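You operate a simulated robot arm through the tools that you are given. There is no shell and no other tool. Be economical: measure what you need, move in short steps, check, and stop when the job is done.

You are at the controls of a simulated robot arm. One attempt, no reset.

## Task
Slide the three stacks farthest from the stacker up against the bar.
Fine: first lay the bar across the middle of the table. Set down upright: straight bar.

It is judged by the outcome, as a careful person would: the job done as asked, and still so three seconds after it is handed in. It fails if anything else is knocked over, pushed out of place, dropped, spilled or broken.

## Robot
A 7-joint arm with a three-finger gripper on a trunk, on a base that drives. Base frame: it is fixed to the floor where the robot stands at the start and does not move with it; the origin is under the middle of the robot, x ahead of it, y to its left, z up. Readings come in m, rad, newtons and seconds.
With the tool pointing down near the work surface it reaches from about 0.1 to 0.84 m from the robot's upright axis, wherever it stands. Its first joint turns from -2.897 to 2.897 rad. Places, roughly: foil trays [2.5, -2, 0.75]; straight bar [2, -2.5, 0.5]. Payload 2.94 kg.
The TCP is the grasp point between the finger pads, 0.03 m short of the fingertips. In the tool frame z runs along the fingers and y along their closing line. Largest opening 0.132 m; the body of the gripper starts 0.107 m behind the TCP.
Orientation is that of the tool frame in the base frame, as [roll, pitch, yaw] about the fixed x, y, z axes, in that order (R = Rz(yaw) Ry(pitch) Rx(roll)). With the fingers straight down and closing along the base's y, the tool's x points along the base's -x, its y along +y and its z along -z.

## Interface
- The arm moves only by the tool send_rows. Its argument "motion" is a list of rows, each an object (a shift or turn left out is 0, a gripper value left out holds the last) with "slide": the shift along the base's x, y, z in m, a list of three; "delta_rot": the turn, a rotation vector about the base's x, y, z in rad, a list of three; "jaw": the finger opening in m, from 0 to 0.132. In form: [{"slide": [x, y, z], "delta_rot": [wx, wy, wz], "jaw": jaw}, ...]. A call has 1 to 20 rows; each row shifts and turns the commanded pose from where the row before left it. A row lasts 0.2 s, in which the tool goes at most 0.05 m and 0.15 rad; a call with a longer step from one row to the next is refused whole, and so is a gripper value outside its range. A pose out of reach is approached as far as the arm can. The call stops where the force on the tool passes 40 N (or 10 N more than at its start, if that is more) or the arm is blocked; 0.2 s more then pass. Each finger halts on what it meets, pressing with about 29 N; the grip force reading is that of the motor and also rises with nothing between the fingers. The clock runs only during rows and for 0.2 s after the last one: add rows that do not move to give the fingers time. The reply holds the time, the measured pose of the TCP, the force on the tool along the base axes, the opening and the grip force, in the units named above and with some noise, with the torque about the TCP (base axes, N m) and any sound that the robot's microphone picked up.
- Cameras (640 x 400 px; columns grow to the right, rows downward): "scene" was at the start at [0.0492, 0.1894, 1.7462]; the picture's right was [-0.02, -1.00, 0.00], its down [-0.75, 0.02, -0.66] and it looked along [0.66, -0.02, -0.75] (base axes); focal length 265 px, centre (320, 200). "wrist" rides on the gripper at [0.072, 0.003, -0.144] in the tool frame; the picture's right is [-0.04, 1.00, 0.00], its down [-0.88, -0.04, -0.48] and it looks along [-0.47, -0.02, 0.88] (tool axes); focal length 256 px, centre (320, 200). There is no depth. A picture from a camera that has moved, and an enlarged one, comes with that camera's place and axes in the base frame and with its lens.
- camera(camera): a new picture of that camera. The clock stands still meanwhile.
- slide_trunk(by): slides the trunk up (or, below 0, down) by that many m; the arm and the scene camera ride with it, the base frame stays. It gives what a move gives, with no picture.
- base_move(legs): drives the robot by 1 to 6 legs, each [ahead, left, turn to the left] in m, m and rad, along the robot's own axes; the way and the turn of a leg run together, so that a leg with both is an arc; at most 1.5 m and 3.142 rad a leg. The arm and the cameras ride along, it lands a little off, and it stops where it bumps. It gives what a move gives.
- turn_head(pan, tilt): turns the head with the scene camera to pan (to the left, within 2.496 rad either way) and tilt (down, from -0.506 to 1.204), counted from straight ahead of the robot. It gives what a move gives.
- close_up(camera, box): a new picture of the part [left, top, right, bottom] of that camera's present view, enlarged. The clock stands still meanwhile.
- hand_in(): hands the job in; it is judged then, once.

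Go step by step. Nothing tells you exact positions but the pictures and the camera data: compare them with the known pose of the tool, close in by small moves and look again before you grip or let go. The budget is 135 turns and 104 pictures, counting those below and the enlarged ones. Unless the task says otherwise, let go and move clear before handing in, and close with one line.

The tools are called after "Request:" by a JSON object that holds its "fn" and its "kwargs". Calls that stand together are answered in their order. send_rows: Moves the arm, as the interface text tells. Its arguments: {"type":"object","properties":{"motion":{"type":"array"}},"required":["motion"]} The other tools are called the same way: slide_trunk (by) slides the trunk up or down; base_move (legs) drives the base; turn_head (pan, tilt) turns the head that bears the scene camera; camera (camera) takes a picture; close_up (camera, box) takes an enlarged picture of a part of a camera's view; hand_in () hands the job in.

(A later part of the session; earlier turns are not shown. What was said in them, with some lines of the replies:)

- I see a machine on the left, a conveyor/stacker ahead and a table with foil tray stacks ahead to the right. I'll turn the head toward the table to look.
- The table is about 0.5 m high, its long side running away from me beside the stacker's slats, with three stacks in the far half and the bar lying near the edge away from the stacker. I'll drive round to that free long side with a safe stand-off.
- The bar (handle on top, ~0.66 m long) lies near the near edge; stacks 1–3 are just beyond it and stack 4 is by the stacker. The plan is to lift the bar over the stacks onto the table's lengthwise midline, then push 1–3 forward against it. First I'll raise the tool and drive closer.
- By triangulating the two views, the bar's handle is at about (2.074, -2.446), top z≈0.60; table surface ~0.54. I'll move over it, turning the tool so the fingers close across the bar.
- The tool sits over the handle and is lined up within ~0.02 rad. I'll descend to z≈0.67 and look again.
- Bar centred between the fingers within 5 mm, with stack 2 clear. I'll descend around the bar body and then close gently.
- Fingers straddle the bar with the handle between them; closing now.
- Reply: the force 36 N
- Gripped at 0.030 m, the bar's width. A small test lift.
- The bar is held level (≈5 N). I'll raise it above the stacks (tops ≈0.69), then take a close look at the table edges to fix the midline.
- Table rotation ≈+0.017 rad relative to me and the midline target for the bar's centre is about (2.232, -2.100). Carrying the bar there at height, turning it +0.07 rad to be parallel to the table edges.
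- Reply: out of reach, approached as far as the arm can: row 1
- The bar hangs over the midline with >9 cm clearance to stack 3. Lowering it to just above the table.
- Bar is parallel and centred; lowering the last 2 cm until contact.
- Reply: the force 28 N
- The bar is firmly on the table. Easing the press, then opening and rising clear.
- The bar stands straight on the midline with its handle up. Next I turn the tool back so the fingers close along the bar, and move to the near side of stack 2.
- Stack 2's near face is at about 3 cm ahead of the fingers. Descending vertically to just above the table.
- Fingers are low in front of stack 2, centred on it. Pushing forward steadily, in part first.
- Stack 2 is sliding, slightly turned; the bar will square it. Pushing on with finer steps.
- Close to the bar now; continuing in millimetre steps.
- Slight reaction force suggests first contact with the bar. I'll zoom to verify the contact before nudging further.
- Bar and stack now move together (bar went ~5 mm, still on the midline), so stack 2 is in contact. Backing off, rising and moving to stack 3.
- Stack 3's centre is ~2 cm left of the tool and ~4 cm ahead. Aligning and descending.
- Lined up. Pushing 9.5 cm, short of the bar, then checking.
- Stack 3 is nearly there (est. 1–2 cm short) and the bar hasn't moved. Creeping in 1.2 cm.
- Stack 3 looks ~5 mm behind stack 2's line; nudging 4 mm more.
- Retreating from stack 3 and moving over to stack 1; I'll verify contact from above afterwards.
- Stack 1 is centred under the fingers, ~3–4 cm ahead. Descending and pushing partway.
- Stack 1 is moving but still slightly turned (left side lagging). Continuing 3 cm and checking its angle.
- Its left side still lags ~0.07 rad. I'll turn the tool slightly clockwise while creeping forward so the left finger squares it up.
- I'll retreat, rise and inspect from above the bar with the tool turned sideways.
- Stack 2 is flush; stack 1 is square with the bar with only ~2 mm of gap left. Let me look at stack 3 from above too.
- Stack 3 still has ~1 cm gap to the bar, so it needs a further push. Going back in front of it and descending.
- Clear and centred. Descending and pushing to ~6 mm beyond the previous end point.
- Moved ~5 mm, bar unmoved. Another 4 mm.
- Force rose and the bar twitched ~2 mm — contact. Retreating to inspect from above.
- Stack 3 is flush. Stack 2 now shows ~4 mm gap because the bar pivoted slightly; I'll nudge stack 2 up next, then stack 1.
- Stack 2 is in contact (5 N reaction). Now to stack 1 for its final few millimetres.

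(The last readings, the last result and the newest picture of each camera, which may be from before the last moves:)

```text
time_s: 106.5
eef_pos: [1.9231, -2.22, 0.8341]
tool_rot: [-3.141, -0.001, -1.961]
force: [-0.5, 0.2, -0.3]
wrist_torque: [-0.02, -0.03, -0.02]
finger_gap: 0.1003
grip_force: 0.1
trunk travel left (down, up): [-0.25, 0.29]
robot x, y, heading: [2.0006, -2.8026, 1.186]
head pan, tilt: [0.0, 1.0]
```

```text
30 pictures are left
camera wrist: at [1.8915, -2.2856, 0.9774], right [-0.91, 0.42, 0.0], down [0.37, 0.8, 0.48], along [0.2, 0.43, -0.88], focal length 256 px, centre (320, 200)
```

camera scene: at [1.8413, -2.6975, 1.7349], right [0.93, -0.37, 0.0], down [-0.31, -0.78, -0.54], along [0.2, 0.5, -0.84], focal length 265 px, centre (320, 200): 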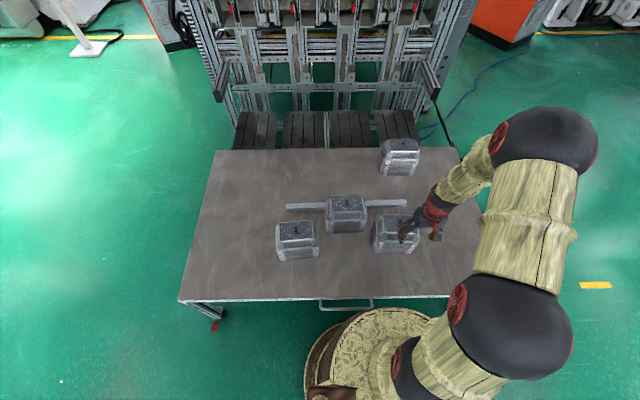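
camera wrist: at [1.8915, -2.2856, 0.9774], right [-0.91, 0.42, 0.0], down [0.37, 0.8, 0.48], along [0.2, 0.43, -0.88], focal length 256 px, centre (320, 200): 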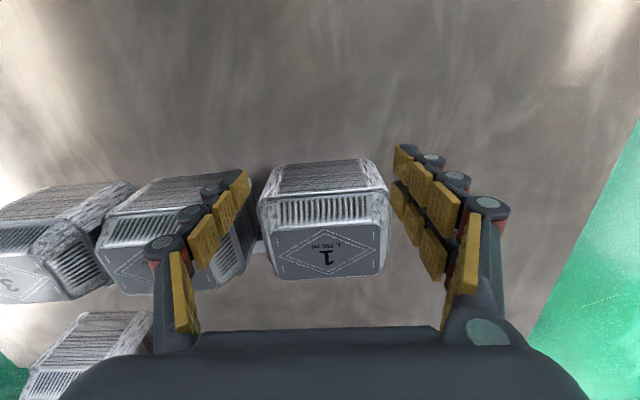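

Request:
{"fn": "send_rows", "kwargs": {"motion": [{"slide": [0, 0, -0.05]}, {"slide": [0, 0, -0.05]}, {"slide": [0, 0, -0.05]}, {"slide": [0, 0, -0.05]}, {"slide": [0, 0, -0.04]}, {"slide": [0, 0, -0.01]}, {}, {"slide": [0.0036, 0.0094, 0]}, {"slide": [0.0036, 0.0094, 0]}, {"slide": [0.0036, 0.0094, 0]}, {"slide": [0.0036, 0.0094, 0]}, {"slide": [0.0036, 0.0094, 0]}, {"slide": [0.001, 0.0025, 0]}, {"slide": [0.001, 0.0025, 0]}, {}]}}

Request:
{"fn": "close_up", "kwargs": {"camera": "scene", "box": [270, 190, 366, 250]}}

```text
time_s: 109.7
eef_pos: [1.9426, -2.169, 0.5826]
tool_rot: [3.142, 0.001, -1.963]
force: [-1.1, -3.5, 1.8]
wrist_torque: [0.53, -0.17, 0.05]
finger_gap: 0.0999
grip_force: 0.1
trunk travel left (down, up): [-0.25, 0.29]
robot x, y, heading: [2.0034, -2.807, 1.187]
head pan, tilt: [0.0, 1.0]
```

```text
6.67 times, centred on (318, 220) of scene
camera zoom: at [1.8404, -2.6975, 1.7348], right [0.93, -0.37, 0.0], down [-0.31, -0.78, -0.54], along [0.2, 0.5, -0.84], focal length 1769 px, centre (333, 67)
```

zoom: 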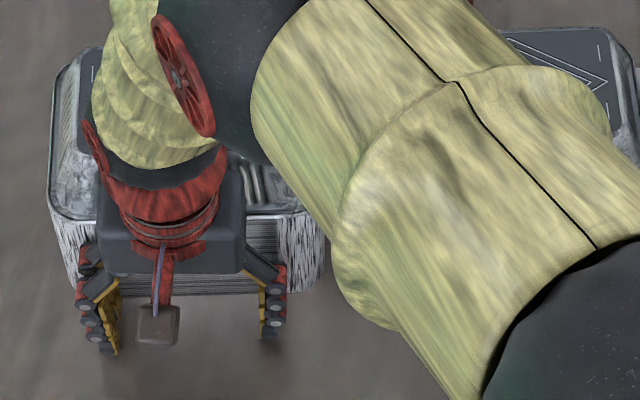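

Request:
{"fn": "send_rows", "kwargs": {"motion": [{"slide": [0.0008, 0.002, 0]}, {}]}}

Request:
{"fn": "send_rows", "kwargs": {"motion": [{"slide": [-0.009, -0.0233, 0]}, {"slide": [-0.009, -0.0233, 0.0]}, {"slide": [0, 0, 0.05]}, {"slide": [0, 0, 0.05]}, {"slide": [0, 0, 0.05]}, {"slide": [0, 0, 0.05]}, {"slide": [0, 0, 0.05]}, {"slide": [0.0178, 0.0144, 0], "delta_rot": [0, 0, 0.1447]}, {"slide": [0.0178, 0.0144, 0], "delta_rot": [0, 0, 0.1447]}, {"slide": [0.0178, 0.0144, 0], "delta_rot": [0, 0, 0.1447]}, {"slide": [0.0178, 0.0144, 0], "delta_rot": [0, 0, 0.1447]}, {"slide": [0.0178, 0.0144, 0], "delta_rot": [0, 0, 0.1447]}, {"slide": [0.0178, 0.0144, 0], "delta_rot": [0, 0, 0.1447]}, {"slide": [0.0178, 0.0144, 0], "delta_rot": [0, 0, 0.1447]}, {"slide": [0.0178, 0.0144, 0], "delta_rot": [0, 0, 0.1447]}, {"slide": [0.0178, 0.0144, 0], "delta_rot": [0, 0, 0.1447]}, {"slide": [0.0178, 0.0144, 0], "delta_rot": [0, 0, 0.1447]}, {"slide": [0.0178, 0.0144, 0], "delta_rot": [0, 0, 0.1447]}, {}]}}

Request:
{"fn": "close_up", "kwargs": {"camera": "wrist", "box": [270, 0, 462, 120]}}

Request:
{"fn": "close_up", "kwargs": {"camera": "wrist", "box": [280, 110, 440, 290]}}

```text
time_s: 110.3
eef_pos: [1.9427, -2.1656, 0.5836]
tool_rot: [3.142, -0.002, -1.962]
force: [-1.5, -1.8, 1.4]
wrist_torque: [0.41, -0.21, 0.11]
finger_gap: 0.1
grip_force: 0.0
trunk travel left (down, up): [-0.25, 0.29]
robot x, y, heading: [1.9991, -2.8058, 1.188]
head pan, tilt: [0.0, 1.0]
```

```text
time_s: 114.3
eef_pos: [2.122, -2.0539, 0.8369]
tool_rot: [-3.14, 0.0, -0.369]
force: [0.8, -0.2, 0.3]
wrist_torque: [-0.05, 0.02, 0.01]
finger_gap: 0.0999
grip_force: 0.1
trunk travel left (down, up): [-0.25, 0.29]
robot x, y, heading: [2.0018, -2.8074, 1.188]
head pan, tilt: [0.0, 1.0]
```

```text
3.33 times, centred on (366, 60) of wrist
camera zoom: at [2.1873, -2.0832, 0.9794], right [-0.4, -0.92, 0.0], down [-0.81, 0.35, 0.48], along [-0.44, 0.19, -0.88], focal length 853 px, centre (167, 667)
```

zoom: 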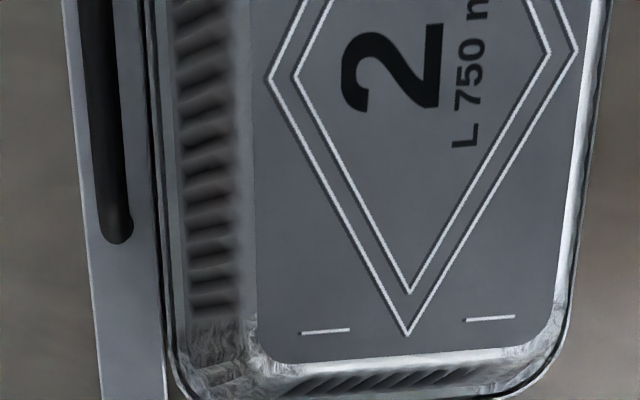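

```text
2.22 times, centred on (360, 200) of wrist
camera zoom: at [2.1873, -2.0832, 0.9794], right [-0.4, -0.92, 0.0], down [-0.81, 0.35, 0.48], along [-0.44, 0.19, -0.88], focal length 569 px, centre (231, 200)
```

zoom: 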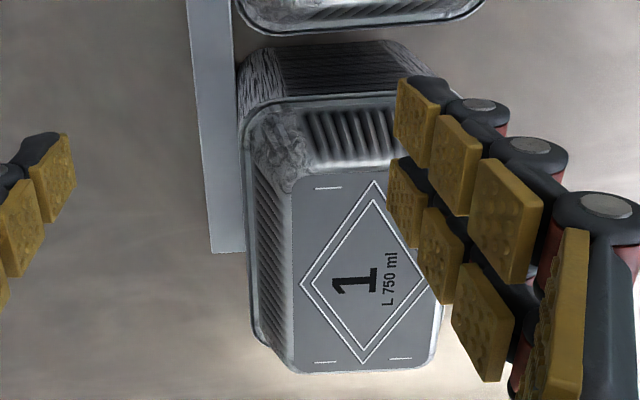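

Stacks 1 and 2 are up against the bar. Checking stack 3 once more from above.

Request:
{"fn": "send_rows", "kwargs": {"motion": [{"slide": [0.045, -0.0175, 0]}, {"slide": [0.045, -0.0175, 0]}, {"slide": [0.045, -0.0175, 0]}, {"slide": [0.045, -0.0175, 0]}, {"slide": [0.045, -0.0175, 0]}, {"slide": [0.045, -0.0175, 0]}, {"slide": [0.02, -0.008, 0]}, {}]}}

Request:
{"fn": "camera", "kwargs": {"camera": "wrist"}}

Request:
{"fn": "close_up", "kwargs": {"camera": "wrist", "box": [260, 20, 420, 200]}}

Request:
{"fn": "close_up", "kwargs": {"camera": "wrist", "box": [260, 160, 420, 340]}}

```text
time_s: 116.1
eef_pos: [2.4113, -2.1695, 0.8367]
tool_rot: [3.141, -0.001, -0.371]
force: [0.1, -0.6, -0.5]
wrist_torque: [0.02, -0.01, 0.0]
finger_gap: 0.1003
grip_force: 0.2
trunk travel left (down, up): [-0.25, 0.29]
robot x, y, heading: [2.0, -2.8029, 1.193]
head pan, tilt: [0.0, 1.0]
```

```text
26 pictures are left
camera wrist: at [2.4756, -2.1973, 0.9801], right [-0.4, -0.92, 0.0], down [-0.81, 0.35, 0.48], along [-0.44, 0.19, -0.88], focal length 256 px, centre (320, 200)
```

wrist: 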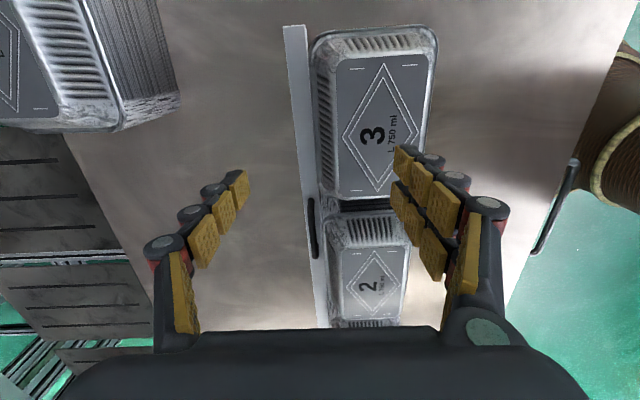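

```text
2.22 times, centred on (340, 110) of wrist
camera zoom: at [2.4756, -2.1973, 0.9801], right [-0.4, -0.92, 0.0], down [-0.81, 0.35, 0.48], along [-0.44, 0.19, -0.88], focal length 569 px, centre (276, 400)
```

zoom: 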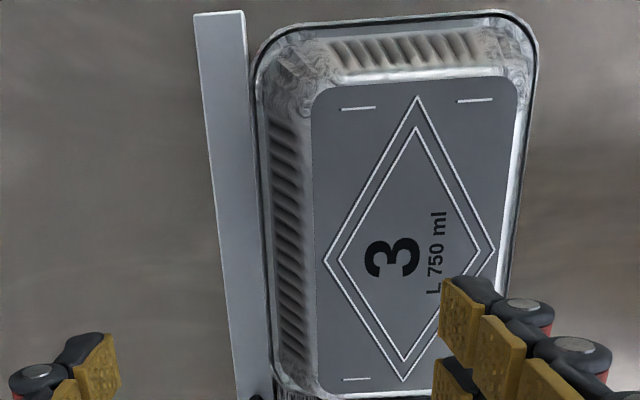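

```text
2.22 times, centred on (340, 250) of wrist
camera zoom: at [2.4756, -2.1973, 0.9801], right [-0.4, -0.92, 0.0], down [-0.81, 0.35, 0.48], along [-0.44, 0.19, -0.88], focal length 569 px, centre (276, 89)
```

zoom: 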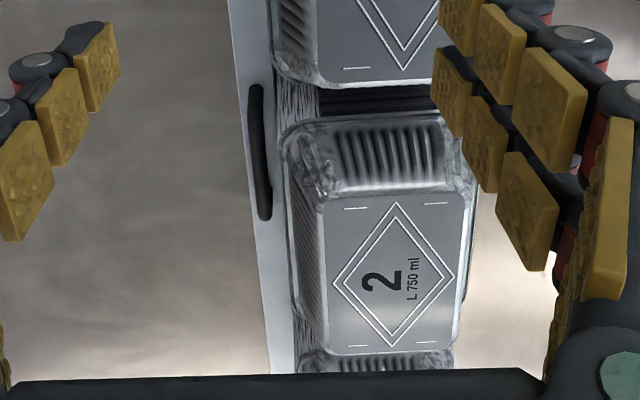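

All three are against the bar. I'll lift the arm away from over the table and take a last overview.

Request:
{"fn": "send_rows", "kwargs": {"motion": [{"slide": [0, 0, 0.05]}, {"slide": [0, 0, 0.05]}, {"slide": [0.03, -0.035, 0.0]}, {"slide": [0.03, -0.035, 0.0]}, {"slide": [0.03, -0.035, 0.0]}, {"slide": [0.03, -0.035, 0.0]}, {"slide": [0.03, -0.035, 0.0]}, {"slide": [0.0, -0.04, 0.0]}, {"slide": [0.0, -0.04, 0.0]}, {}]}}

Request:
{"fn": "base_move", "kwargs": {"legs": [[-0.4, 0, 0]]}}

Request:
{"fn": "turn_head", "kwargs": {"pan": 0, "tilt": 0.8}}

Request:
{"fn": "close_up", "kwargs": {"camera": "scene", "box": [180, 120, 500, 320]}}

```text
time_s: 118.3
eef_pos: [2.5622, -2.4215, 0.934]
tool_rot: [-3.141, 0.0, -0.369]
force: [0.7, -0.5, 0.0]
wrist_torque: [0.0, 0.01, 0.01]
finger_gap: 0.1001
grip_force: 0.0
trunk travel left (down, up): [-0.25, 0.29]
robot x, y, heading: [2.0018, -2.8053, 1.186]
head pan, tilt: [0.0, 1.0]
```

```text
time_s: 120.8
eef_pos: [2.4119, -2.7959, 0.9355]
tool_rot: [3.14, 0.001, -0.369]
force: [-0.3, -0.4, -0.7]
wrist_torque: [0.03, 0.02, 0.0]
finger_gap: 0.1001
grip_force: 0.0
trunk travel left (down, up): [-0.25, 0.29]
robot x, y, heading: [1.85, -3.1807, 1.193]
head pan, tilt: [0.0, 1.0]
```

```text
time_s: 121.5
eef_pos: [2.4117, -2.7963, 0.9359]
tool_rot: [3.14, 0.0, -0.368]
force: [-0.2, 0.2, 0.7]
wrist_torque: [0.01, -0.01, 0.0]
finger_gap: 0.1001
grip_force: 0.1
trunk travel left (down, up): [-0.25, 0.29]
robot x, y, heading: [1.851, -3.1797, 1.19]
head pan, tilt: [0.0, 0.799]
```

```text
2.00 times, centred on (340, 220) of scene
camera zoom: at [1.6949, -3.0616, 1.7499], right [0.93, -0.37, 0.0], down [-0.27, -0.67, -0.7], along [0.26, 0.65, -0.72], focal length 531 px, centre (280, 160)
```

zoom: 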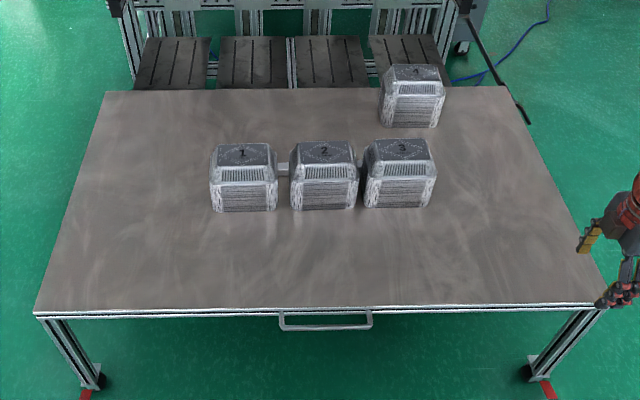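

The bar lies across the middle of the table, stacks 1–3 stand in a row against it, stack 4 is untouched and the arm is clear. Handing in.

Request:
{"fn": "hand_in", "kwargs": {}}

```text
The job is handed in.
```

The bar is set down upright across the middle of the table, and stacks 1–3 are slid up against it. Last seen from above, each sits within a few millimetres of the bar. The bar pivoted about 0.03 rad and shifted about 1 cm while I pushed; stack 4 was not touched.
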